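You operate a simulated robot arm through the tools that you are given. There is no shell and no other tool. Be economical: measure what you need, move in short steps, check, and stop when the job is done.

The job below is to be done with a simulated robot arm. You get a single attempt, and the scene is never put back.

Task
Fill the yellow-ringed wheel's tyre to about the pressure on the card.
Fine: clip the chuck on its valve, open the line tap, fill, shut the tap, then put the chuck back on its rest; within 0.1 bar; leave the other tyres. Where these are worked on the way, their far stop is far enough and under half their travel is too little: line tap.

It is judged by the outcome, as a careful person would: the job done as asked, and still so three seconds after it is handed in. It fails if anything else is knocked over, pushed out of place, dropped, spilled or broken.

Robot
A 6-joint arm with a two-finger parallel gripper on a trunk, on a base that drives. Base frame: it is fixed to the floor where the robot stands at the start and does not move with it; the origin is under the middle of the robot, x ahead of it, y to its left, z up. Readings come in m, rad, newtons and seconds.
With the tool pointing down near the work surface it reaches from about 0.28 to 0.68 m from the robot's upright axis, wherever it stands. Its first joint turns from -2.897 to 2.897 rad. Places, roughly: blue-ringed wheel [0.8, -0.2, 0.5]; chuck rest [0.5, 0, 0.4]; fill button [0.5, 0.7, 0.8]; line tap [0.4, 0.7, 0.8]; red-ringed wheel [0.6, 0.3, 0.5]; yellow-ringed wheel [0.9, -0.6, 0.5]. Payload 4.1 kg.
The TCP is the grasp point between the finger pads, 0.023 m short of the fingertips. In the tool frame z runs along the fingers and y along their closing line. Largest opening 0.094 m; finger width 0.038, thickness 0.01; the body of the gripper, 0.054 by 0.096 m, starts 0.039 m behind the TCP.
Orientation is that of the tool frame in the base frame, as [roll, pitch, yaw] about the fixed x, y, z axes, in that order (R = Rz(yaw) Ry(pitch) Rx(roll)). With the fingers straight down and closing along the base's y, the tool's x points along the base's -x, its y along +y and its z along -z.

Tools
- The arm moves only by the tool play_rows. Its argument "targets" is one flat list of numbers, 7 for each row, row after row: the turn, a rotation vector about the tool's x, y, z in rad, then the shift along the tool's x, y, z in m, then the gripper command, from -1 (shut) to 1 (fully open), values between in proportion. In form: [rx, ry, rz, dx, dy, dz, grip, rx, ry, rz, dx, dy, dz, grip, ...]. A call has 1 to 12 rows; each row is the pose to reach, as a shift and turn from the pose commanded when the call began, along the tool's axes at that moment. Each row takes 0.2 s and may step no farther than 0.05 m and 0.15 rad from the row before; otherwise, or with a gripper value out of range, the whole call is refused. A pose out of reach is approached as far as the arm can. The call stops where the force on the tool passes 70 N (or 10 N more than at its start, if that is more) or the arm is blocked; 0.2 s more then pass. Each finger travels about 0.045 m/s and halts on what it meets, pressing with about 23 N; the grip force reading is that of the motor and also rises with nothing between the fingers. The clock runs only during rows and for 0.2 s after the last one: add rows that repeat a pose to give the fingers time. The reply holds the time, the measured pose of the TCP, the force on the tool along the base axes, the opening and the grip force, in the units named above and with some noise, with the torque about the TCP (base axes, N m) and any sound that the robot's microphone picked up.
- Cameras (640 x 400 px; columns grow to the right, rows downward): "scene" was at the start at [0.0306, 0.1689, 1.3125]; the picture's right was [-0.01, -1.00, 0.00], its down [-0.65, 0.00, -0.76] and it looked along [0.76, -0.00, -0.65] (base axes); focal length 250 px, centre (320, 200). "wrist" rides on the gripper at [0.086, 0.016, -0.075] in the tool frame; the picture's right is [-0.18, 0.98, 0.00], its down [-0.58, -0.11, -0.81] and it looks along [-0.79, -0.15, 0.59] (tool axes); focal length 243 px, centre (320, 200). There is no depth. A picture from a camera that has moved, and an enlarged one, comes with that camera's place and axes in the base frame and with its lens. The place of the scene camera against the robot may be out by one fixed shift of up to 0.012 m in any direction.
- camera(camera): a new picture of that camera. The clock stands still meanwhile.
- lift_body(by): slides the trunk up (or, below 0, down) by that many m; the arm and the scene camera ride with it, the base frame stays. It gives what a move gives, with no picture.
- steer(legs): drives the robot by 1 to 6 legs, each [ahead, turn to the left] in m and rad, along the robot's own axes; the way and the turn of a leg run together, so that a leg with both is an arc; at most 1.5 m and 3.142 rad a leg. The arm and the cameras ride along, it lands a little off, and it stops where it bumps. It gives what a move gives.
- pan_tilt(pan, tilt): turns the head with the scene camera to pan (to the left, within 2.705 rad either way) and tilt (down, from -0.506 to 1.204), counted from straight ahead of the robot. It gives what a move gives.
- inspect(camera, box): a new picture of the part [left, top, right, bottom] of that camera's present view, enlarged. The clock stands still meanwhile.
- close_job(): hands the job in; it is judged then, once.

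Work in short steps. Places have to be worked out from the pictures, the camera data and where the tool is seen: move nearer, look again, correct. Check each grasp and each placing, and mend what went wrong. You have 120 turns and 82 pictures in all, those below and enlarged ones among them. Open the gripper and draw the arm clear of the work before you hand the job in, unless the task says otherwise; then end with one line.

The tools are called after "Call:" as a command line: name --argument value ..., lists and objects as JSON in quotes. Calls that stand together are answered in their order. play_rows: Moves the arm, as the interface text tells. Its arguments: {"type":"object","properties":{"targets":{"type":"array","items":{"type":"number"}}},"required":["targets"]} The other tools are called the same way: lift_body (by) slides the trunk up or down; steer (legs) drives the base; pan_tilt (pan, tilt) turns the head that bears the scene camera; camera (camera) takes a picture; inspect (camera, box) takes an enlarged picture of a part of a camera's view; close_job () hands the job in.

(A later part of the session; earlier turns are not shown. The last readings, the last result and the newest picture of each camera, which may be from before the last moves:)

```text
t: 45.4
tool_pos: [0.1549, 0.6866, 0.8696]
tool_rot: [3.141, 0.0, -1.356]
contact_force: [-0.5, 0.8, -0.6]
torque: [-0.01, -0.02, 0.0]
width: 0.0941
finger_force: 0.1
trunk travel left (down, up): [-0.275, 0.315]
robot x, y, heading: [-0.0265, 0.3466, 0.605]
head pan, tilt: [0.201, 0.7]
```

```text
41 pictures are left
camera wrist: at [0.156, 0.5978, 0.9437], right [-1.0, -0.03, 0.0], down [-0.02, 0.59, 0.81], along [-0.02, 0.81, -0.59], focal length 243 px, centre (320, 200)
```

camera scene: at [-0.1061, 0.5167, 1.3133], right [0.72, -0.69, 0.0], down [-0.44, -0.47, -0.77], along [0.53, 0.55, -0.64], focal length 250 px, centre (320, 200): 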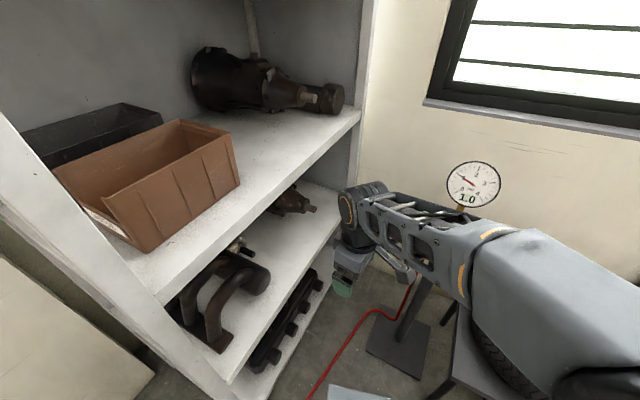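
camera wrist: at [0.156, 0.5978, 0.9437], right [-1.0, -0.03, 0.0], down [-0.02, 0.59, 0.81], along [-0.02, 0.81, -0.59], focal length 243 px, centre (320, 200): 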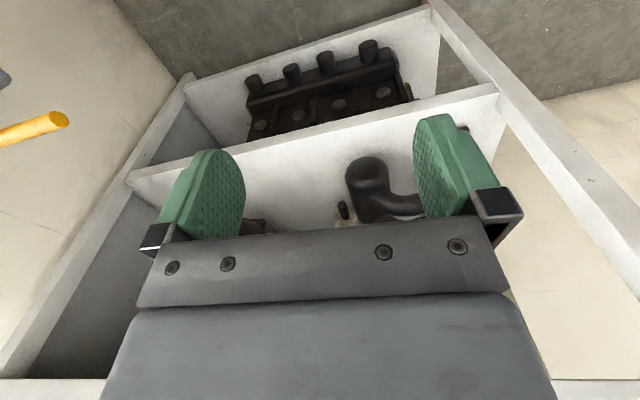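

The arm is to the left of the box with the lever at the edge of the wrist view. I swing the tool round to face the box and raise it slightly.

Call:
play_rows --targets '[0, 0, 0.144, 0.01, -0.0075, -0.01, 1, 0, 0, 0.288, 0.02, -0.015, -0.02, 1, 0, 0, 0.432, 0.03, -0.0225, -0.03, 1, 0, 0, 0.576, 0.04, -0.03, -0.04, 1, 0, 0, 0.72, 0.05, -0.0375, -0.05, 1, 0, 0, 0.864, 0.06, -0.045, -0.06, 1, 0, 0, 1.008, 0.07, -0.0525, -0.07, 1, 0, 0, 1.152, 0.08, -0.06, -0.08, 1, 0, 0, 1.296, 0.09, -0.0675, -0.08, 1, 0, 0, 1.44, 0.103, -0.0748, -0.08, 1]'

Call:
camera --camera "wrist"

```text
t: 47.6
tool_pos: [0.2481, 0.6003, 0.9503]
tool_rot: [3.14, 0.0, -2.799]
contact_force: [0.0, 0.9, 0.4]
torque: [0.02, -0.02, 0.01]
width: 0.094
finger_force: 0.1
trunk travel left (down, up): [-0.275, 0.315]
robot x, y, heading: [-0.0226, 0.3515, 0.609]
head pan, tilt: [0.201, 0.7]
```

```text
40 pictures are left
camera wrist: at [0.1615, 0.5868, 1.0241], right [-0.16, 0.99, 0.0], down [0.58, 0.09, 0.81], along [0.8, 0.13, -0.59], focal length 243 px, centre (320, 200)
```

wrist: 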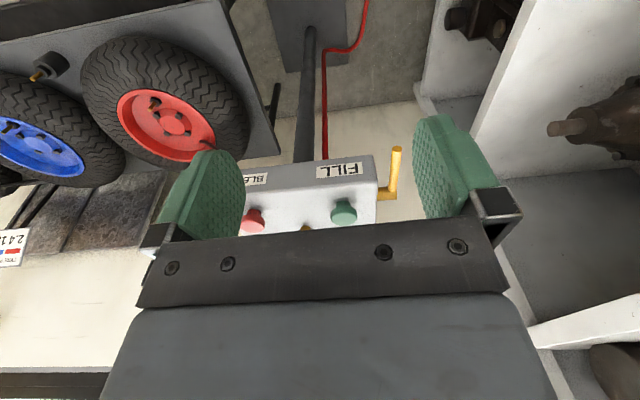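

Call:
inspect --camera "wrist" --box '[230, 130, 430, 250]'

Call:
inspect --camera "scene" --box '[380, 150, 540, 300]'

```text
3.20 times, centred on (330, 190) of wrist
camera zoom: at [0.1615, 0.5868, 1.0241], right [-0.16, 0.99, 0.0], down [0.58, 0.09, 0.81], along [0.8, 0.13, -0.59], focal length 776 px, centre (288, 232)
```

zoom: 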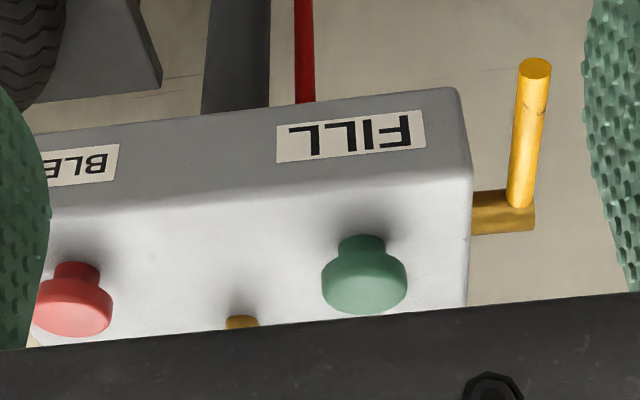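

```text
2.67 times, centred on (460, 225) of scene
camera zoom: at [-0.1061, 0.5168, 1.3133], right [0.72, -0.69, 0.0], down [-0.45, -0.47, -0.76], along [0.53, 0.55, -0.64], focal length 666 px, centre (-53, 133)
```

zoom: 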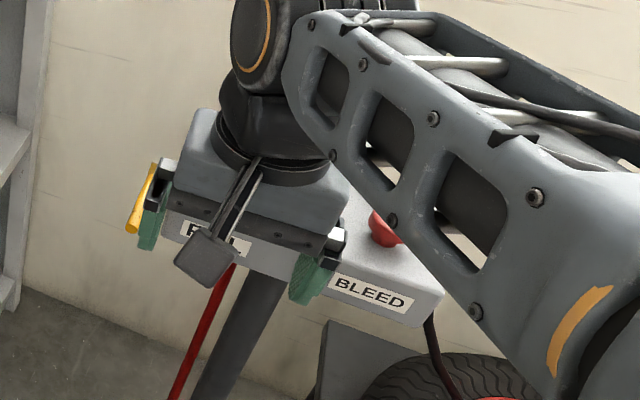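

The lever runs from its pivot at about (0.465, 0.755, 0.78) to its end at (0.378, 0.731, 0.766), on a horizontal axle. I narrow the fingers and move above the lever end to check alignment.

Call:
play_rows --targets '[0, 0, 0, -0.036, 0.0163, 0.01, 0.6, 0, 0, 0, -0.072, 0.0327, 0.02, 0.2, 0, 0, 0, -0.108, 0.049, 0.03, -0.24, 0, 0, 0, -0.144, 0.0654, 0.04, -0.24, 0, 0, 0, -0.181, 0.0817, 0.05, -0.24, 0, 0, 0, -0.181, 0.0817, 0.07, -0.24]'

Call:
camera --camera "wrist"

Call:
camera --camera "scene"

```text
t: 49.0
tool_pos: [0.3928, 0.7394, 0.8779]
tool_rot: [3.14, 0.0, -2.796]
contact_force: [-0.2, 0.2, 0.2]
torque: [-0.03, -0.01, -0.03]
width: 0.0359
finger_force: 0.0
trunk travel left (down, up): [-0.275, 0.315]
robot x, y, heading: [-0.0281, 0.3484, 0.608]
head pan, tilt: [0.201, 0.7]
```

```text
37 pictures are left
camera wrist: at [0.3048, 0.7258, 0.9519], right [-0.16, 0.99, 0.0], down [0.58, 0.09, 0.81], along [0.8, 0.13, -0.59], focal length 243 px, centre (320, 200)
```

wrist: 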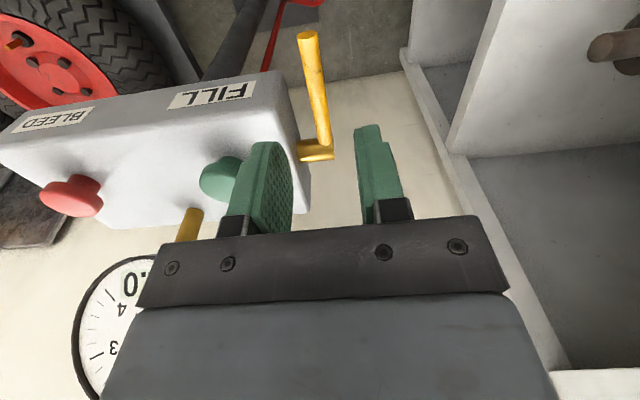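

```text
36 pictures are left
camera scene: at [-0.1059, 0.5169, 1.3133], right [0.72, -0.69, 0.0], down [-0.45, -0.47, -0.76], along [0.53, 0.55, -0.64], focal length 250 px, centre (320, 200)
```

scene: 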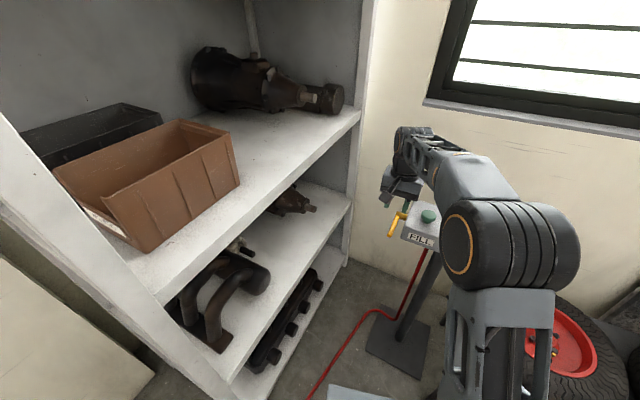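

The lever end refines to (0.372, 0.729, 0.771), so the fingers straddle it with a small outward bias. I descend partway and check clearance to the box face.

Call:
play_rows --targets '[0, 0, 0, 0, 0, 0.03, -0.24, 0, 0, 0, 0, 0, 0.06, -0.24]'

Call:
inspect --camera "wrist" --box '[200, 0, 420, 240]'

Call:
inspect --camera "scene" --box '[360, 160, 460, 260]'

```text
t: 49.6
tool_pos: [0.3923, 0.7401, 0.8203]
tool_rot: [3.14, -0.001, -2.797]
contact_force: [-0.1, 0.9, -0.1]
torque: [0.01, 0.01, 0.0]
width: 0.0357
finger_force: 0.1
trunk travel left (down, up): [-0.275, 0.315]
robot x, y, heading: [-0.0235, 0.3484, 0.609]
head pan, tilt: [0.201, 0.7]
```

```text
1.67 times, centred on (310, 120) of wrist
camera zoom: at [0.3045, 0.7254, 0.8931], right [-0.16, 0.99, 0.0], down [0.58, 0.09, 0.81], along [0.8, 0.13, -0.59], focal length 404 px, centre (337, 333)
```

zoom: 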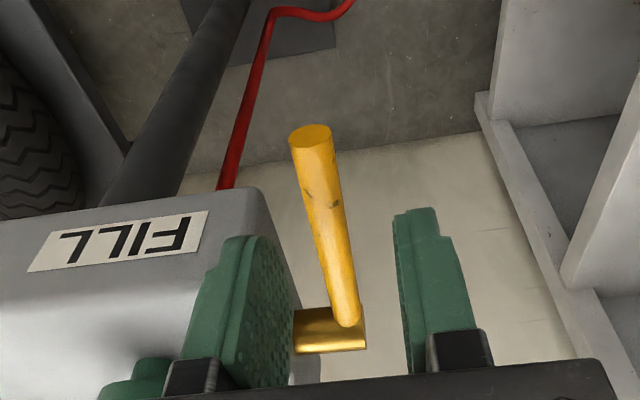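

```text
4.00 times, centred on (410, 210) of scene
camera zoom: at [-0.1061, 0.5167, 1.3133], right [0.72, -0.69, 0.0], down [-0.45, -0.47, -0.77], along [0.53, 0.55, -0.64], focal length 998 px, centre (-40, 160)
```

zoom: 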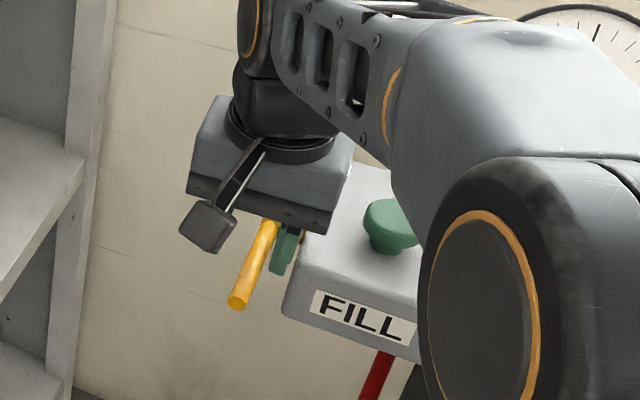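

Clearances look like about 7–8 mm on each side. I descend to lever height watching the force, then close.

Call:
play_rows --targets '[0, 0, 0, 0, 0, 0.015, -0.24, 0, 0, 0, 0, 0, 0.03, -0.24, 0, 0, 0, 0, 0, 0.043, -0.24, 0, 0, 0, 0, 0, 0.043, -1, 0, 0, 0, 0, 0, 0.043, -1, 0, 0, 0, 0, 0, 0.043, -1]'

Call:
inspect --camera "wrist" --box '[200, 0, 420, 240]'

```text
t: 51.0
tool_pos: [0.3938, 0.7347, 0.7763]
tool_rot: [-3.14, -0.002, -2.803]
contact_force: [10.4, -34.4, 0.5]
torque: [-0.24, -0.11, -1.87]
width: 0.0146
finger_force: 44.8
trunk travel left (down, up): [-0.275, 0.315]
robot x, y, heading: [-0.0256, 0.3519, 0.598]
head pan, tilt: [0.201, 0.7]
```

```text
1.67 times, centred on (310, 120) of wrist
camera zoom: at [0.3064, 0.7217, 0.8509], right [-0.15, 0.99, 0.0], down [0.59, 0.09, 0.81], along [0.8, 0.12, -0.59], focal length 404 px, centre (337, 333)
```

zoom: 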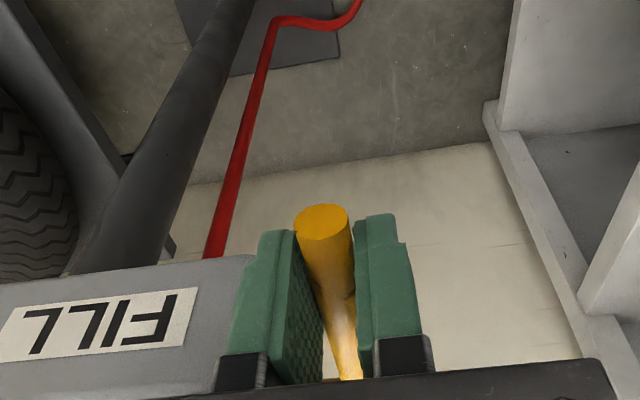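

The lever is gripped, but the arm is pulled about 34 N sideways because it's off-centre. I shift 4 mm inward to relieve it, then test a small upward motion.

Call:
play_rows --targets '[0, 0, 0, 0, -0.004, 0, -1, 0, 0, 0, 0, -0.004, -0.006, -1, 0, 0, 0, 0, -0.004, -0.012, -1]'

```text
t: 51.8
tool_pos: [0.3931, 0.735, 0.7874]
tool_rot: [-3.14, -0.006, -2.798]
contact_force: [6.4, -14.8, -18.2]
torque: [-0.63, 1.18, -1.71]
width: 0.0146
finger_force: 45.0
trunk travel left (down, up): [-0.275, 0.315]
robot x, y, heading: [-0.0255, 0.3492, 0.607]
head pan, tilt: [0.201, 0.7]
```

Call:
inspect --camera "wrist" --box '[200, 0, 420, 240]'

```text
1.67 times, centred on (310, 120) of wrist
camera zoom: at [0.3064, 0.7212, 0.8613], right [-0.16, 0.99, 0.0], down [0.59, 0.1, 0.8], along [0.79, 0.13, -0.6], focal length 404 px, centre (337, 333)
```

zoom: 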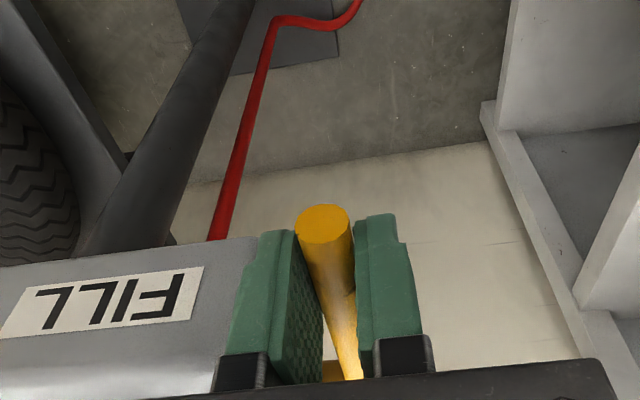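

The lever turned upward with the grip, so up is the opening direction. I follow an arc of about 90° around its pivot.

Call:
play_rows --targets '[0, 0, 0.05, -0.002, -0.002, -0.012, -1, 0, 0, 0.05, -0.0063, -0.002, -0.0233, -1, 0, 0, 0.05, -0.0129, -0.0025, -0.0335, -1, 0, 0, 0.05, -0.0215, -0.003, -0.042, -1, 0, 0, 0.05, -0.0317, -0.0033, -0.0487, -1]'

Call:
camera --camera "wrist"

```text
t: 53.0
tool_pos: [0.4203, 0.7447, 0.8404]
tool_rot: [3.141, 0.002, -2.846]
contact_force: [-25.6, -0.1, 5.3]
torque: [0.01, 1.51, 0.31]
width: 0.0136
finger_force: 44.8
trunk travel left (down, up): [-0.275, 0.315]
robot x, y, heading: [-0.0262, 0.3494, 0.61]
head pan, tilt: [0.201, 0.7]
```

```text
31 pictures are left
camera wrist: at [0.3331, 0.7339, 0.9135], right [-0.11, 0.99, 0.0], down [0.59, 0.06, 0.81], along [0.8, 0.09, -0.59], focal length 243 px, centre (320, 200)
```

wrist: 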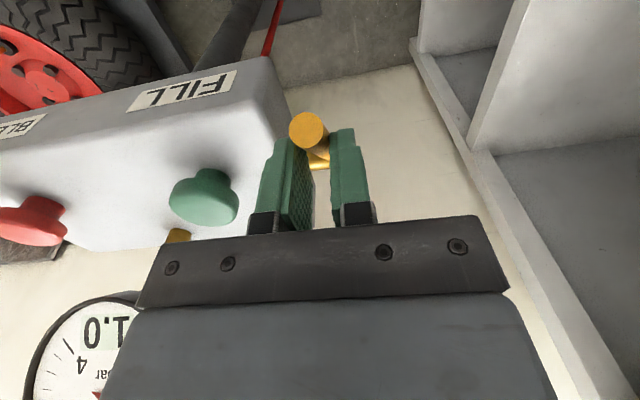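

The lever is at about 60° with friction resisting. I continue forwards towards vertical.

Call:
play_rows --targets '[0, 0, 0, -0.0113, 0, -0.002, -1, 0, 0, 0, -0.023, 0, -0.002, -1, 0, 0, 0, -0.034, 0, 0.001, -1, 0, 0, 0, -0.042, 0, 0.004, -1]'

Call:
camera --camera "wrist"

Call:
inspect --camera "scene" --box '[360, 150, 480, 270]'

```text
t: 54.0
tool_pos: [0.466, 0.7553, 0.8339]
tool_rot: [-3.138, 0.007, -2.846]
contact_force: [-0.8, 0.9, 1.2]
torque: [-0.01, -0.04, -0.01]
width: 0.0001
finger_force: 43.3
trunk travel left (down, up): [-0.275, 0.315]
robot x, y, heading: [-0.0289, 0.3492, 0.607]
head pan, tilt: [0.201, 0.7]
```

```text
30 pictures are left
camera wrist: at [0.377, 0.7456, 0.907], right [-0.11, 0.99, 0.0], down [0.58, 0.06, 0.81], along [0.81, 0.09, -0.58], focal length 243 px, centre (320, 200)
```

wrist: 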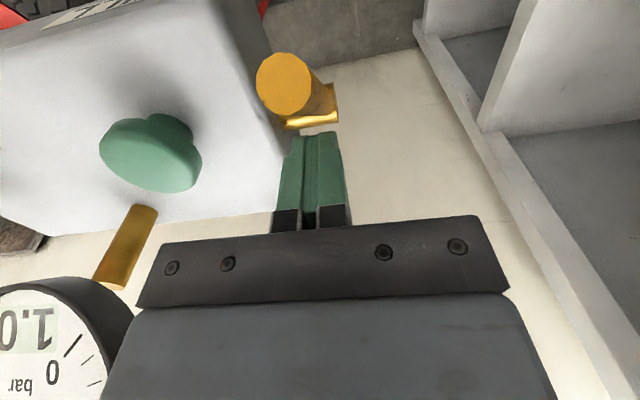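

```text
3.33 times, centred on (420, 210) of scene
camera zoom: at [-0.1084, 0.5175, 1.313], right [0.72, -0.69, 0.0], down [-0.44, -0.47, -0.77], along [0.53, 0.55, -0.64], focal length 832 px, centre (-13, 167)
```

zoom: 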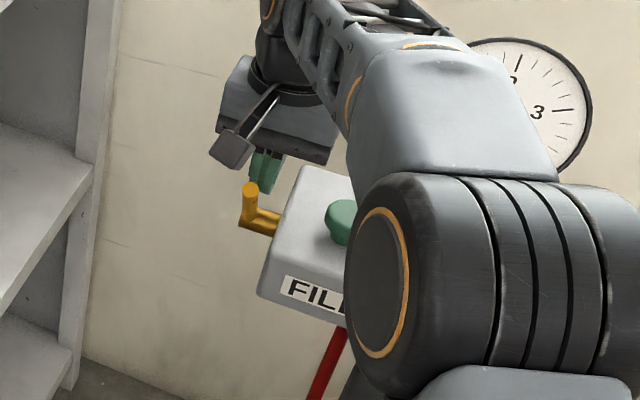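

The lever slid out at roughly 60° and the fingers have closed past it. I go up and back over it, then push it further with closed fingers from the front.

Call:
play_rows --targets '[0, 0, 0, 0, 0, -0.04, -1, 0, 0, 0, 0, 0, -0.08, -1, 0, 0, 0, 0.037, 0.001, -0.08, -1, 0, 0, 0, 0.074, 0.002, -0.08, -1, 0, 0, 0, 0.11, 0.003, -0.08, -1, 0, 0, 0, 0.11, 0.003, -0.04, -1, 0, 0, 0, 0.11, 0.003, 0, -1, 0, 0, 0, 0.09, 0.003, 0, -1, 0, 0, 0, 0.07, 0.003, 0, -1, 0, 0, 0, 0.055, 0.003, 0, -1, 0, 0, 0, 0.045, 0.003, 0, -1]'

Call:
inspect --camera "wrist" --box '[160, 0, 420, 240]'

Call:
inspect --camera "scene" --box '[360, 150, 480, 270]'

```text
t: 56.4
tool_pos: [0.4195, 0.7452, 0.8357]
tool_rot: [3.139, 0.004, -2.847]
contact_force: [-3.3, 0.3, 13.1]
torque: [0.07, -0.42, -0.01]
width: 0.0
finger_force: 42.1
trunk travel left (down, up): [-0.275, 0.315]
robot x, y, heading: [-0.0286, 0.3512, 0.603]
head pan, tilt: [0.201, 0.7]
```

```text
1.67 times, centred on (290, 120) of wrist
camera zoom: at [0.3309, 0.7349, 0.909], right [-0.11, 0.99, 0.0], down [0.58, 0.06, 0.81], along [0.8, 0.09, -0.59], focal length 404 px, centre (370, 333)
```

zoom: 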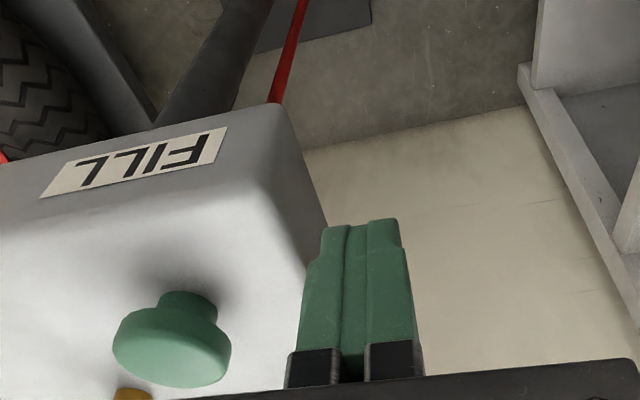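

```text
3.33 times, centred on (420, 210) of scene
camera zoom: at [-0.1072, 0.5159, 1.3136], right [0.72, -0.69, 0.0], down [-0.44, -0.47, -0.77], along [0.53, 0.55, -0.64], focal length 832 px, centre (-13, 167)
```

zoom: 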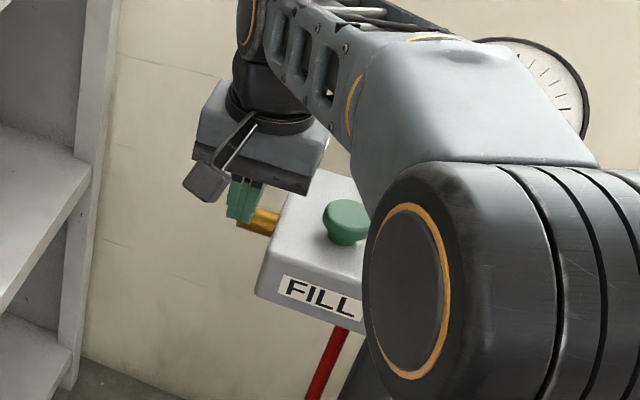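

The lever is now behind the fingers and being pushed. I keep pushing forward until it stops.

Call:
play_rows --targets '[0, 0, 0, -0.008, 0, 0, -1, 0, 0, 0, -0.016, 0, 0, -1, 0, 0, 0, -0.024, 0, 0, -1, 0, 0, 0, -0.032, 0, 0, -1]'

Call:
inspect --camera "scene" --box '[360, 150, 480, 270]'

```text
t: 57.4
tool_pos: [0.4426, 0.7516, 0.838]
tool_rot: [3.141, -0.005, -2.847]
contact_force: [-52.8, -21.4, 35.0]
torque: [0.57, 0.87, -0.19]
width: 0.0
finger_force: 42.1
trunk travel left (down, up): [-0.275, 0.315]
robot x, y, heading: [-0.0252, 0.352, 0.612]
head pan, tilt: [0.201, 0.7]
```

```text
3.33 times, centred on (420, 210) of scene
camera zoom: at [-0.1146, 0.5118, 1.3135], right [0.72, -0.69, 0.0], down [-0.44, -0.46, -0.77], along [0.53, 0.56, -0.64], focal length 832 px, centre (-13, 167)
```

zoom: 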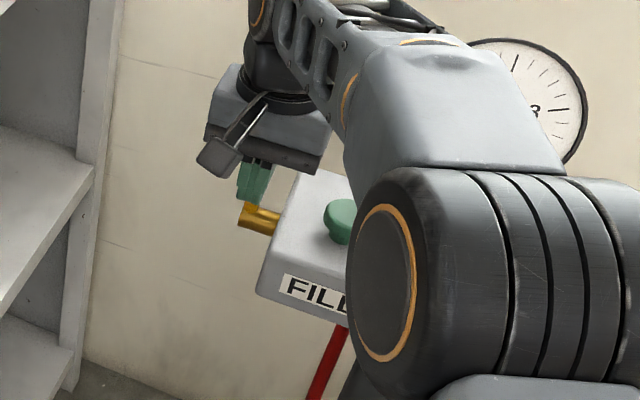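

The push force rose to about 55 N, so the lever is at its stop. I back off and look at it.

Call:
play_rows --targets '[0, 0, 0, 0.03, 0, 0, -1, 0, 0, 0, 0.06, 0, -0.02, -1, 0, 0, 0, 0.09, 0, -0.06, -1]'

Call:
camera --camera "wrist"

```text
t: 58.2
tool_pos: [0.3648, 0.7286, 0.8911]
tool_rot: [-3.14, -0.001, -2.847]
contact_force: [-0.6, 0.8, -0.6]
torque: [0.0, -0.02, 0.03]
width: 0.0
finger_force: 42.5
trunk travel left (down, up): [-0.275, 0.315]
robot x, y, heading: [-0.0281, 0.3525, 0.608]
head pan, tilt: [0.201, 0.7]
```

```text
25 pictures are left
camera wrist: at [0.276, 0.7186, 0.9653], right [-0.11, 0.99, 0.0], down [0.59, 0.07, 0.81], along [0.8, 0.09, -0.59], focal length 243 px, centre (320, 200)
```

wrist: 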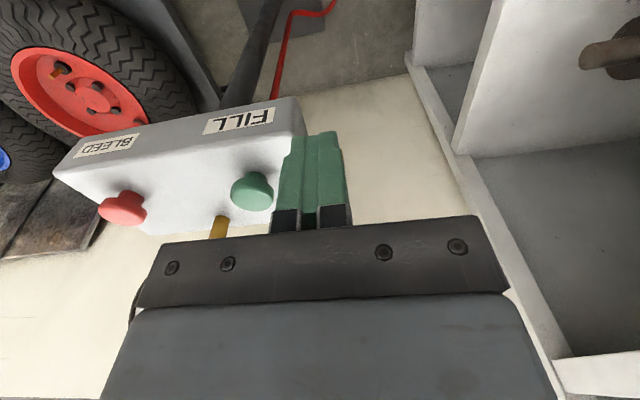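

I move the closed fingers above the FILL button, at about (0.470, 0.675, top ≈0.825).

Call:
play_rows --targets '[0, 0, 0, -0.0, -0.04, 0, -1, 0, 0, 0, -0.03, -0.06, 0, -1, 0, 0, 0, -0.06, -0.075, 0, -1, 0, 0, 0, -0.0849, -0.0819, 0, -1, 0, 0, 0, -0.0849, -0.0819, 0.015, -1]'

Call:
camera --camera "wrist"

Call:
inspect --camera "scene" --box '[360, 140, 520, 260]'

```text
t: 59.4
tool_pos: [0.4692, 0.6746, 0.8779]
tool_rot: [-3.14, 0.001, -2.846]
contact_force: [-0.9, -0.1, -0.7]
torque: [0.0, 0.01, -0.01]
width: 0.0
finger_force: 41.9
trunk travel left (down, up): [-0.275, 0.315]
robot x, y, heading: [-0.0261, 0.3477, 0.612]
head pan, tilt: [0.201, 0.7]
```

```text
24 pictures are left
camera wrist: at [0.3818, 0.6642, 0.9521], right [-0.11, 0.99, 0.0], down [0.59, 0.07, 0.81], along [0.8, 0.09, -0.59], focal length 243 px, centre (320, 200)
```

wrist: 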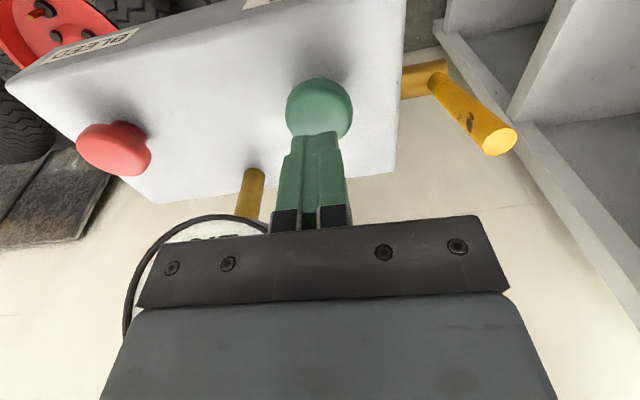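

```text
3.33 times, centred on (440, 200) of scene
camera zoom: at [-0.106, 0.5166, 1.3133], right [0.72, -0.69, 0.0], down [-0.45, -0.47, -0.76], along [0.53, 0.55, -0.64], focal length 832 px, centre (-80, 200)
```

zoom: 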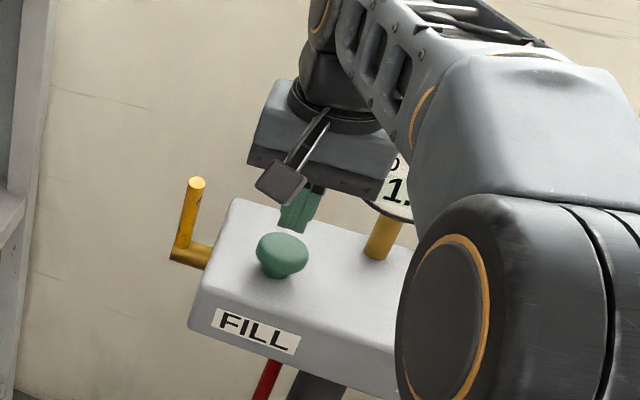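

The lever stands vertical, so the tap is fully open, and the fingers are over the button. I give a short first press and lift off.

Call:
play_rows --targets '[0, 0, 0, 0.002, 0, 0.02, -1, 0, 0, 0, 0.002, 0, 0.03, -1, 0, 0, 0, 0.002, 0, 0.036, -1, 0, 0, 0, 0.002, 0, 0.04, -1]'

Call:
inspect --camera "scene" --box '[380, 120, 540, 240]'

```text
t: 60.4
tool_pos: [0.4674, 0.6733, 0.8389]
tool_rot: [-3.141, 0.002, -2.845]
contact_force: [-0.5, -1.9, 7.1]
torque: [-0.07, -0.01, 0.03]
width: 0.0002
finger_force: 42.3
trunk travel left (down, up): [-0.275, 0.315]
robot x, y, heading: [-0.0248, 0.3479, 0.609]
head pan, tilt: [0.201, 0.7]
```

```text
3.33 times, centred on (460, 180) of scene
camera zoom: at [-0.1065, 0.5162, 1.3134], right [0.72, -0.69, 0.0], down [-0.44, -0.47, -0.77], along [0.53, 0.55, -0.64], focal length 832 px, centre (-147, 267)
```

zoom: 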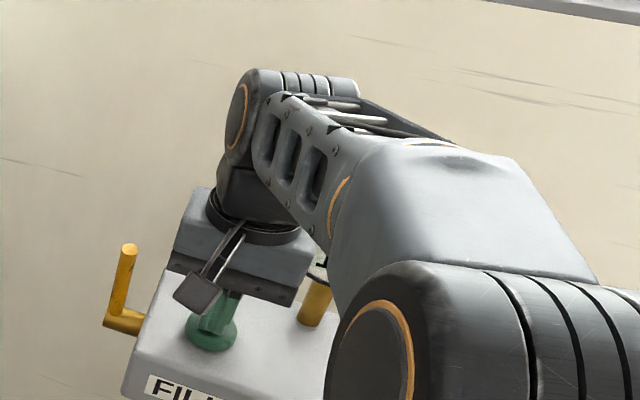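

Contact is 7 N. I press a few mm further, briefly, and listen for flow.

Call:
play_rows --targets '[0, 0, 0, 0, 0, 0.004, -1, 0, 0, 0, 0, 0, 0.007, -1, 0, 0, 0, 0, 0, -0.03, -1]'

```text
t: 61.2
tool_pos: [0.4666, 0.6737, 0.8654]
tool_rot: [-3.139, -0.004, -2.847]
contact_force: [-0.2, 0.2, 0.0]
torque: [-0.01, 0.01, 0.0]
width: 0.0
finger_force: 42.6
trunk travel left (down, up): [-0.275, 0.315]
robot x, y, heading: [-0.0237, 0.3477, 0.609]
head pan, tilt: [0.201, 0.7]
```

I step back and left to where the wrist camera can see the gauge.

Call:
play_rows --targets '[0, 0, 0, 0.04, 0.0, -0.02, -1, 0, 0, 0, 0.062, 0.03, -0.03, -1, 0, 0, 0, 0.062, 0.06, -0.03, -1, 0, 0, 0, 0.062, 0.09, -0.03, -1]'

Call:
inspect --camera "wrist" --box '[0, 180, 240, 400]'

```text
t: 62.2
tool_pos: [0.3822, 0.7422, 0.8983]
tool_rot: [-3.141, 0.0, -2.847]
contact_force: [0.5, -0.3, 0.2]
torque: [0.02, 0.01, -0.01]
width: 0.0
finger_force: 42.3
trunk travel left (down, up): [-0.275, 0.315]
robot x, y, heading: [-0.0291, 0.3493, 0.607]
head pan, tilt: [0.201, 0.7]
```

```text
1.82 times, centred on (120, 290) of wrist
camera zoom: at [0.2943, 0.7325, 0.9719], right [-0.11, 0.99, 0.0], down [0.59, 0.07, 0.81], along [0.8, 0.09, -0.59], focal length 441 px, centre (684, 36)
```

zoom: 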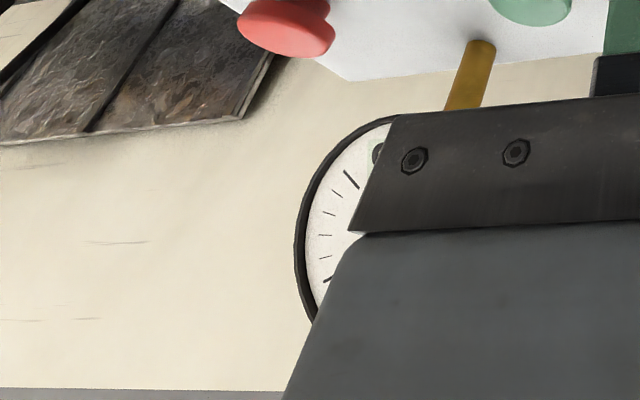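

The gauge is hidden here. When hovering over the button its digits showed under the hand in the scene view, so I hover there a bit higher to read it.

Call:
play_rows --targets '[0, 0, 0, 0, -0.03, -0.025, -1, 0, 0, 0, 0, -0.06, -0.025, -1, 0, 0, 0, 0, -0.09, -0.025, -1, 0, 0, 0, -0.03, -0.09, -0.025, -1, 0, 0, 0, -0.062, -0.09, -0.025, -1]'

Call:
inspect --camera "scene" --box '[400, 140, 520, 230]'

```text
t: 63.4
tool_pos: [0.4685, 0.6722, 0.9238]
tool_rot: [-3.141, 0.0, -2.845]
contact_force: [0.0, -0.1, 0.7]
torque: [0.0, 0.0, -0.01]
width: 0.0
finger_force: 42.3
trunk travel left (down, up): [-0.275, 0.315]
robot x, y, heading: [-0.0264, 0.3495, 0.613]
head pan, tilt: [0.201, 0.7]
```

```text
4.44 times, centred on (460, 185) of scene
camera zoom: at [-0.1062, 0.5166, 1.3133], right [0.72, -0.69, 0.0], down [-0.44, -0.47, -0.77], along [0.53, 0.55, -0.64], focal length 1109 px, centre (-302, 267)
```

zoom: 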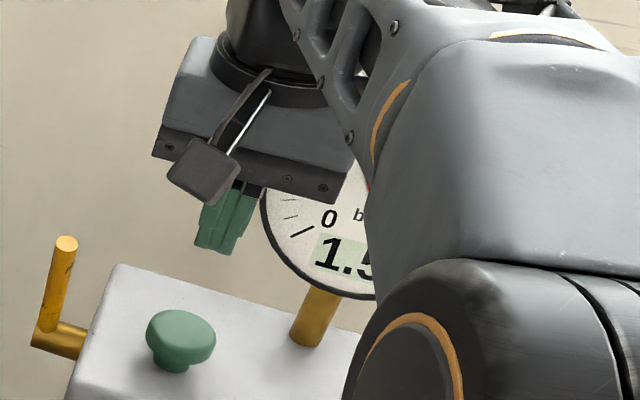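

The press worked: the gauge shows about 1.5. I move slightly left and up to see the full reading.

Call:
play_rows --targets '[0, 0, 0, 0.03, 0.03, -0.02, -1, 0, 0, 0, 0.06, 0.06, -0.03, -1, 0, 0, 0, 0.09, 0.09, -0.03, -1]'

Call:
inspect --camera "scene" --box '[400, 140, 520, 230]'

```text
t: 64.2
tool_pos: [0.3545, 0.7344, 0.9533]
tool_rot: [-3.141, 0.001, -2.847]
contact_force: [-0.4, -0.5, 0.3]
torque: [0.02, 0.03, 0.01]
width: 0.0
finger_force: 42.4
trunk travel left (down, up): [-0.275, 0.315]
robot x, y, heading: [-0.0265, 0.3482, 0.603]
head pan, tilt: [0.201, 0.7]
```

```text
4.44 times, centred on (460, 185) of scene
camera zoom: at [-0.1059, 0.5166, 1.3133], right [0.72, -0.69, 0.0], down [-0.45, -0.47, -0.76], along [0.53, 0.55, -0.64], focal length 1109 px, centre (-302, 267)
```

zoom: 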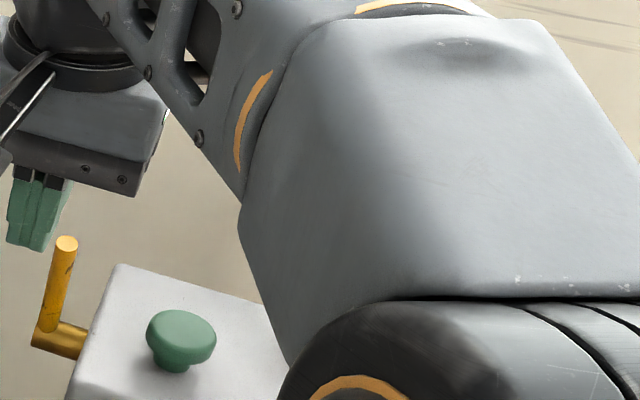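

The forearm blocks more from here. I go back over the button and yaw the tool by 0.93 rad, so the wrist camera can watch the gauge while pressing.

Call:
play_rows --targets '[0, 0, 0, -0.03, -0.03, 0.01, -1, 0, 0, 0, -0.06, -0.06, 0.02, -1, 0, 0, 0, -0.09, -0.09, 0.03, -1, 0, 0, -0.133, -0.09, -0.09, 0.03, -1, 0, 0, -0.266, -0.09, -0.09, 0.03, -1, 0, 0, -0.4, -0.09, -0.09, 0.03, -1, 0, 0, -0.533, -0.09, -0.09, 0.03, -1, 0, 0, -0.666, -0.09, -0.09, 0.03, -1, 0, 0, -0.8, -0.09, -0.09, 0.03, -1, 0, 0, -0.93, -0.09, -0.09, 0.03, -1, 0, 0, -0.93, -0.09, -0.09, 0.055, -1]'

Call:
camera --camera "wrist"

```text
t: 66.6
tool_pos: [0.4689, 0.6739, 0.8975]
tool_rot: [3.14, 0.0, -1.914]
contact_force: [-0.8, 0.5, 0.2]
torque: [-0.02, -0.01, 0.0]
width: 0.0
finger_force: 42.8
trunk travel left (down, up): [-0.275, 0.315]
robot x, y, heading: [-0.0274, 0.3511, 0.605]
head pan, tilt: [0.201, 0.7]
```

```text
18 pictures are left
camera wrist: at [0.4231, 0.5982, 0.972], right [-0.86, 0.5, 0.0], down [0.3, 0.51, 0.81], along [0.41, 0.7, -0.59], focal length 243 px, centre (320, 200)
```

wrist: 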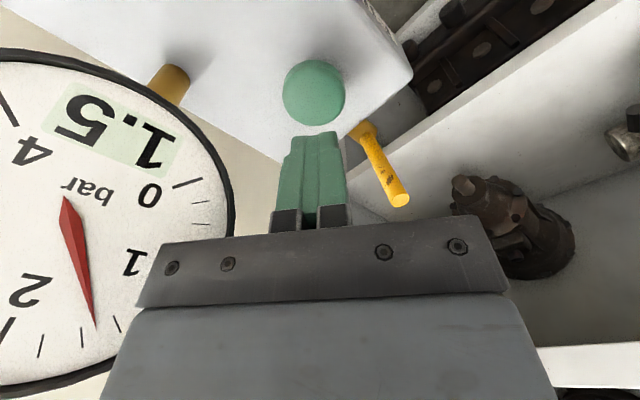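

Now the gauge reads 1.5 clearly. I give a shorter, shallower press and read again.

Call:
play_rows --targets '[0, 0, 0, 0, 0, 0.04, -1, 0, 0, 0, 0, 0, 0.0525, -1, 0, 0, 0, 0, 0, 0.0585, -1, 0, 0, 0, 0, 0, 0.02, -1]'

Call:
inspect --camera "wrist" --box '[0, 40, 360, 400]'

```text
t: 67.6
tool_pos: [0.4687, 0.6723, 0.8772]
tool_rot: [-3.14, -0.001, -1.917]
contact_force: [0.0, 0.3, 0.2]
torque: [0.0, -0.02, 0.01]
width: 0.0
finger_force: 42.6
trunk travel left (down, up): [-0.275, 0.315]
robot x, y, heading: [-0.0234, 0.3499, 0.601]
head pan, tilt: [0.201, 0.7]
```

```text
1.11 times, centred on (180, 220) of wrist
camera zoom: at [0.4231, 0.597, 0.9515], right [-0.86, 0.51, 0.0], down [0.3, 0.51, 0.81], along [0.41, 0.69, -0.59], focal length 270 px, centre (476, 178)
```

zoom: 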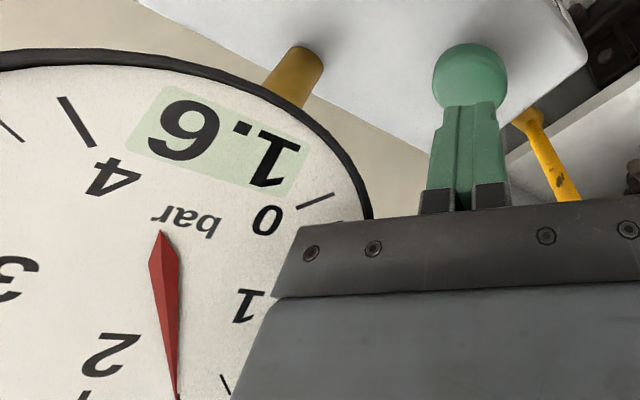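

Now 1.6, so a quick pulse adds about 0.1. I repeat with one 0.2 s hold.

Call:
play_rows --targets '[0, 0, 0, 0, 0, 0.02, -1, 0, 0, 0, 0, 0, 0.0325, -1, 0, 0, 0, 0, 0, 0.0385, -1, 0, 0, 0, 0, 0, 0.0385, -1, 0, 0, 0, 0, 0, 0, -1]'

Call:
inspect --camera "wrist" --box '[0, 40, 360, 400]'

```text
t: 68.8
tool_pos: [0.4674, 0.6746, 0.8774]
tool_rot: [-3.14, -0.003, -1.919]
contact_force: [0.1, -0.4, -0.4]
torque: [0.0, -0.03, 0.0]
width: 0.0
finger_force: 42.3
trunk travel left (down, up): [-0.275, 0.315]
robot x, y, heading: [-0.0262, 0.3517, 0.607]
head pan, tilt: [0.201, 0.7]
```

```text
1.11 times, centred on (180, 220) of wrist
camera zoom: at [0.4226, 0.5979, 0.9519], right [-0.86, 0.51, 0.0], down [0.3, 0.51, 0.81], along [0.41, 0.69, -0.59], focal length 270 px, centre (476, 178)
```

zoom: 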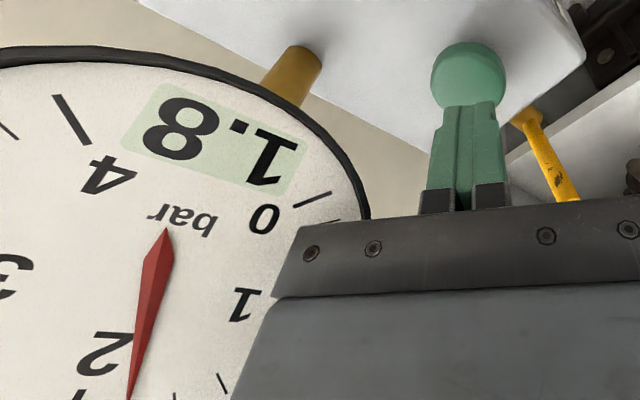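

1.8 now. The same press again should give about 2.0.

Call:
play_rows --targets '[0, 0, 0, 0, 0, 0.02, -1, 0, 0, 0, 0, 0, 0.0325, -1, 0, 0, 0, 0, 0, 0.0385, -1, 0, 0, 0, 0, 0, 0.0385, -1, 0, 0, 0, 0, 0, 0, -1]'

Call:
inspect --camera "wrist" --box '[0, 40, 360, 400]'

```text
t: 70.0
tool_pos: [0.4699, 0.6732, 0.8787]
tool_rot: [-3.142, -0.004, -1.916]
contact_force: [0.0, 0.1, -0.1]
torque: [0.03, -0.02, 0.01]
width: 0.0
finger_force: 42.4
trunk travel left (down, up): [-0.275, 0.315]
robot x, y, heading: [-0.0215, 0.3553, 0.606]
head pan, tilt: [0.201, 0.7]
```

```text
1.11 times, centred on (180, 220) of wrist
camera zoom: at [0.4243, 0.5973, 0.9529], right [-0.86, 0.51, 0.0], down [0.3, 0.51, 0.81], along [0.41, 0.69, -0.59], focal length 270 px, centre (476, 178)
```

zoom: 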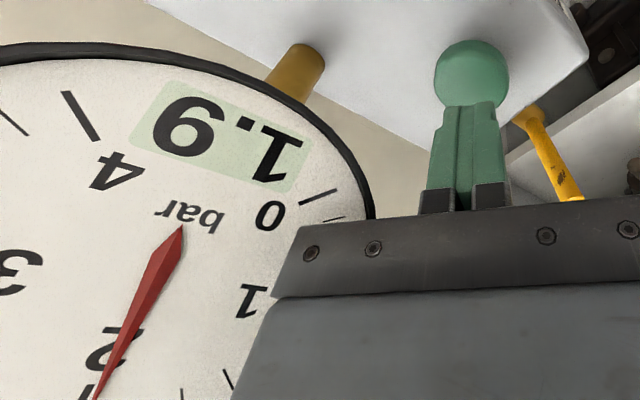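

1.9 now. One quick pulse of about 0.1 more.

Call:
play_rows --targets '[0, 0, 0, 0, 0, 0.02, -1, 0, 0, 0, 0, 0, 0.0325, -1, 0, 0, 0, 0, 0, 0.0385, -1, 0, 0, 0, 0, 0, 0, -1]'

Call:
inspect --camera "wrist" --box '[0, 40, 360, 400]'

```text
t: 71.0
tool_pos: [0.4699, 0.6743, 0.8785]
tool_rot: [-3.139, -0.003, -1.918]
contact_force: [-0.1, -0.4, 0.6]
torque: [0.01, 0.02, 0.0]
width: 0.0
finger_force: 41.9
trunk travel left (down, up): [-0.275, 0.315]
robot x, y, heading: [-0.0297, 0.3494, 0.605]
head pan, tilt: [0.201, 0.7]
```

```text
1.11 times, centred on (180, 220) of wrist
camera zoom: at [0.4244, 0.5977, 0.9523], right [-0.86, 0.51, 0.0], down [0.3, 0.51, 0.81], along [0.41, 0.69, -0.59], focal length 270 px, centre (476, 178)
```

zoom: 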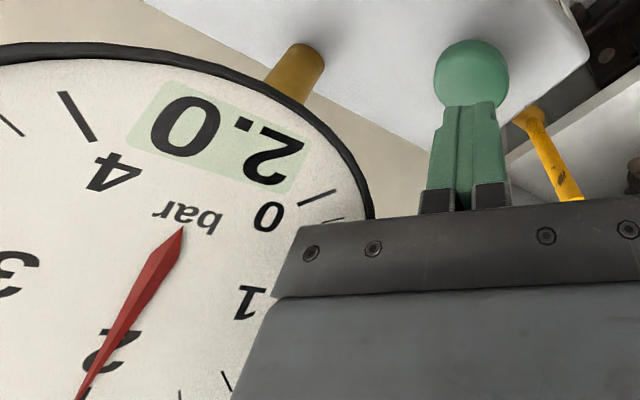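

The gauge shows 2.0. Next I shut the tap: rise, yaw back, and bring the closed fingers over to the far side of the upright lever.

Call:
play_rows --targets '[0, 0, 0, 0, 0, -0.045, -1, 0, 0, 0.13, -0.028, 0.02, -0.045, -1, 0, 0, 0.26, -0.0557, 0.0403, -0.045, -1, 0, 0, 0.39, -0.0557, 0.0403, -0.045, -1, 0, 0, 0.52, -0.0557, 0.0403, -0.045, -1, 0, 0, 0.65, -0.0557, 0.0403, -0.045, -1, 0, 0, 0.79, -0.0557, 0.0403, -0.045, -1, 0, 0, 0.93, -0.0557, 0.0403, -0.045, -1, 0, 0, 0.93, -0.078, 0.02, -0.045, -1, 0, 0, 0.93, -0.0996, 0.0008, -0.045, -1]'

Call:
camera --camera "wrist"

```text
t: 73.2
tool_pos: [0.4901, 0.7609, 0.9227]
tool_rot: [-3.14, -0.001, -2.848]
contact_force: [-0.4, -0.7, 1.0]
torque: [-0.01, -0.03, 0.01]
width: 0.0
finger_force: 42.4
out of reach, approached as far as the arm can: row 10
trunk travel left (down, up): [-0.275, 0.315]
robot x, y, heading: [-0.0264, 0.3504, 0.604]
head pan, tilt: [0.201, 0.7]
```

```text
13 pictures are left
camera wrist: at [0.4016, 0.7513, 0.9968], right [-0.11, 0.99, 0.0], down [0.59, 0.06, 0.81], along [0.8, 0.09, -0.59], focal length 243 px, centre (320, 200)
```

wrist: 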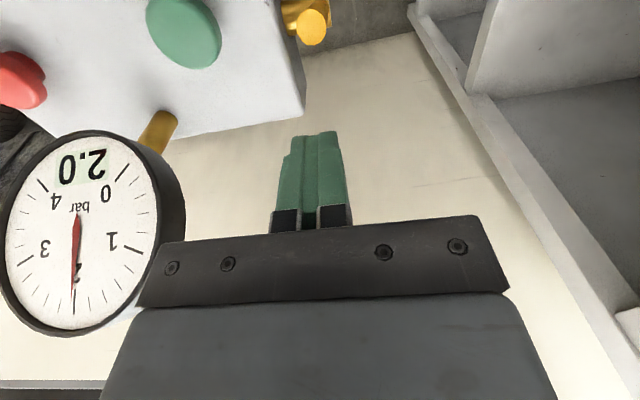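

The lever tip is at (0.447, 0.753) and the fingers are behind it. I lower and draw the lever back towards the robot along an arc.

Call:
play_rows --targets '[0, 0, 0, 0, 0, 0.04, -1, 0, 0, 0, 0, 0, 0.073, -1, 0, 0, 0, 0.018, 0, 0.073, -1, 0, 0, 0, 0.03, 0, 0.076, -1, 0, 0, 0, 0.042, 0, 0.082, -1, 0, 0, 0, 0.054, 0, 0.09, -1, 0, 0, 0, 0.064, 0, 0.1, -1, 0, 0, 0, 0.074, 0, 0.108, -1]'

Call:
inspect --camera "scene" --box '[360, 150, 480, 270]'

```text
t: 75.0
tool_pos: [0.4201, 0.7401, 0.815]
tool_rot: [-3.141, 0.002, -2.848]
contact_force: [0.0, 1.0, 0.3]
torque: [-0.05, 0.0, 0.0]
width: 0.0001
finger_force: 42.0
trunk travel left (down, up): [-0.275, 0.315]
robot x, y, heading: [-0.0302, 0.3493, 0.607]
head pan, tilt: [0.201, 0.7]
```

```text
3.33 times, centred on (420, 210) of scene
camera zoom: at [-0.106, 0.5168, 1.3133], right [0.72, -0.69, 0.0], down [-0.45, -0.47, -0.76], along [0.53, 0.55, -0.64], focal length 832 px, centre (-13, 167)
```

zoom: 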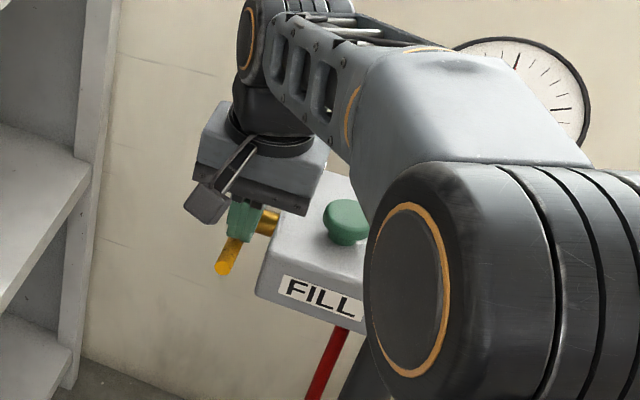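

The lever came down most of the way. I now push down near its end to seat it at the shut stop.

Call:
play_rows --targets '[0, 0, 0, 0, 0, -0.03, -1, 0, 0, 0, 0.03, 0, -0.03, -1, 0, 0, 0, 0.03, 0, 0, -1, 0, 0, 0, 0.03, 0, 0.007, -1, 0, 0, 0, 0.03, 0, 0.013, -1, 0, 0, 0, 0.03, 0, 0.019, -1]'

```text
t: 76.4
tool_pos: [0.3925, 0.7332, 0.7993]
tool_rot: [3.139, 0.007, -2.846]
contact_force: [-3.7, -2.9, 21.3]
torque: [0.11, -0.29, -0.04]
width: 0.0
finger_force: 42.6
trunk travel left (down, up): [-0.275, 0.315]
robot x, y, heading: [-0.0294, 0.3491, 0.606]
head pan, tilt: [0.201, 0.7]
```

Call:
play_rows --targets '[0, 0, 0, 0, 0, 0.005, -1, 0, 0, 0, 0, 0, 0.01, -1, 0, 0, 0, 0, 0, 0.014, -1]'

Call:
inspect --camera "wrist" --box '[160, 0, 420, 240]'

```text
t: 77.1
tool_pos: [0.3932, 0.7334, 0.7992]
tool_rot: [3.128, 0.031, -2.844]
contact_force: [-0.9, 0.7, 23.5]
torque: [-0.06, 0.33, 0.18]
width: 0.0
finger_force: 42.6
trunk travel left (down, up): [-0.275, 0.315]
robot x, y, heading: [-0.0304, 0.3511, 0.609]
head pan, tilt: [0.201, 0.7]
stopped in row 3: the force on the tool passed its limit at 73 N (the readings are from after the stop); the commanded pose is now the measured one
```

```text
1.67 times, centred on (290, 120) of wrist
camera zoom: at [0.3036, 0.7224, 0.8714], right [-0.11, 0.99, 0.02], down [0.57, 0.05, 0.82], along [0.82, 0.1, -0.57], focal length 404 px, centre (370, 333)
```

zoom: 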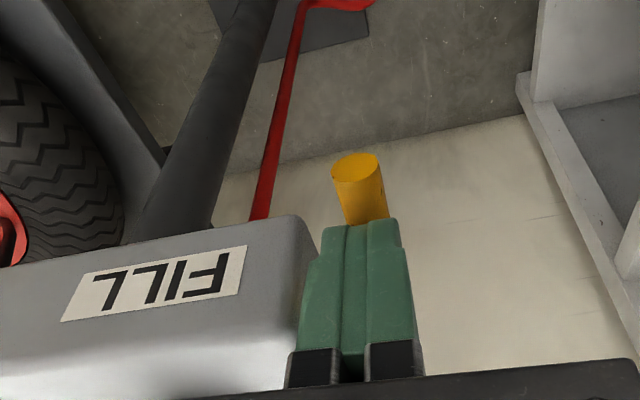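

The lever is hard against its shut stop (73 N). I lift away and pull the arm in, removing the small tilt.

Call:
play_rows --targets '[0.0136, 0.031, 0, 0, 0, -0.04, -1, 0.0136, 0.031, 0, 0.0, 0, -0.08, 0, 0.0136, 0.031, 0, 0.035, -0.02, -0.1, 1, 0.0136, 0.031, 0, 0.07, -0.04, -0.1, 1, 0.0136, 0.031, 0, 0.1, -0.065, -0.1, 1, 0.0136, 0.031, 0, 0.13, -0.09, -0.1, 1, 0.0136, 0.031, 0, 0.15, -0.1, -0.1, 1]'

Call:
camera --camera "wrist"

```text
t: 78.7
tool_pos: [0.2788, 0.5931, 0.8904]
tool_rot: [-3.134, -0.015, -2.846]
contact_force: [0.1, 0.1, -0.2]
torque: [0.04, 0.01, -0.04]
width: 0.0939
finger_force: 0.0
trunk travel left (down, up): [-0.275, 0.315]
robot x, y, heading: [-0.0285, 0.3464, 0.61]
head pan, tilt: [0.201, 0.7]
```

```text
10 pictures are left
camera wrist: at [0.1909, 0.584, 0.9649], right [-0.11, 0.99, -0.01], down [0.6, 0.07, 0.8], along [0.79, 0.08, -0.6], focal length 243 px, centre (320, 200)
```

wrist: 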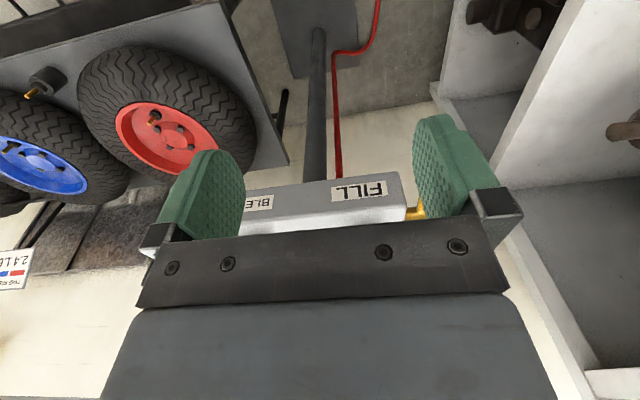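

The tap lever is horizontal again, as at the start. I back off and drive to the yellow wheel with the arm tucked in.

Call:
steer --legs '[[-0.08, 0], [0, -1.747], [0.83, 0], [0, 0.3]]'

```text
t: 89.0
tool_pos: [0.5331, -0.7185, 0.8903]
tool_rot: [-3.135, -0.014, 1.992]
contact_force: [-0.4, -0.3, 0.1]
torque: [-0.03, -0.02, 0.05]
width: 0.0937
finger_force: 0.1
trunk travel left (down, up): [-0.275, 0.315]
robot x, y, heading: [0.2504, -0.4471, -0.839]
head pan, tilt: [0.201, 0.7]
```

At (0.25, −0.447). I rotate the tool to the chuck's yaw and move above the clipped chuck.

Call:
play_rows --targets '[0, 0, -0.1473, 0, 0.0296, 0, 1, 0, 0, -0.2945, 0, 0.0592, 0, 1, 0, 0, -0.4418, 0.001, 0.0888, 0, 1, 0, 0, -0.589, 0.001, 0.1184, 0, 1, 0, 0, -0.7364, 0.001, 0.148, 0, 1, 0, 0, -0.8836, 0.001, 0.1776, 0, 1, 0, 0, -1.031, 0.002, 0.2072, 0, 1, 0, 0, -1.178, 0.002, 0.2368, 0, 1, 0, 0, -1.3255, 0.002, 0.2664, 0, 1, 0, 0, -1.4727, 0.002, 0.296, 0.01, 1, 0, 0, -1.62, 0.0026, 0.3256, 0.04, 1]'

```text
t: 91.4
tool_pos: [0.8294, -0.5809, 0.848]
tool_rot: [3.127, -0.005, -2.669]
contact_force: [-1.1, 0.0, -0.1]
torque: [-0.03, -0.01, 0.0]
width: 0.0941
finger_force: 0.0
trunk travel left (down, up): [-0.275, 0.315]
robot x, y, heading: [0.2503, -0.4439, -0.841]
head pan, tilt: [0.201, 0.7]
```

I fix the small tilt, descend to above the handle and check alignment.

Call:
play_rows --targets '[0.0146, -0.005, 0, 0, -0.001, 0.04, 1, 0.0146, -0.005, 0, 0, -0.001, 0.08, 1, 0.0146, -0.005, 0, 0, -0.001, 0.12, 1, 0.0146, -0.005, 0, 0, -0.001, 0.17, 1]'

Call:
camera --camera "wrist"

```text
t: 92.4
tool_pos: [0.8256, -0.5818, 0.6777]
tool_rot: [-3.141, 0.0, -2.671]
contact_force: [-0.3, 0.6, -0.2]
torque: [0.01, -0.01, -0.03]
width: 0.0939
finger_force: 0.1
trunk travel left (down, up): [-0.275, 0.315]
robot x, y, heading: [0.2542, -0.4428, -0.833]
head pan, tilt: [0.201, 0.7]
```

```text
9 pictures are left
camera wrist: at [0.742, -0.6063, 0.7514], right [-0.28, 0.96, 0.0], down [0.57, 0.17, 0.81], along [0.77, 0.23, -0.59], focal length 243 px, centre (320, 200)
```

wrist: 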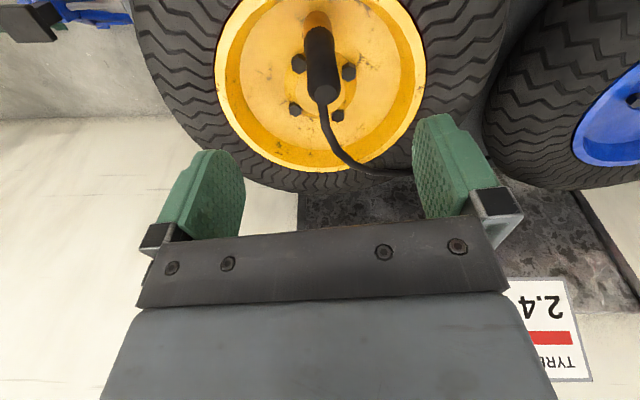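

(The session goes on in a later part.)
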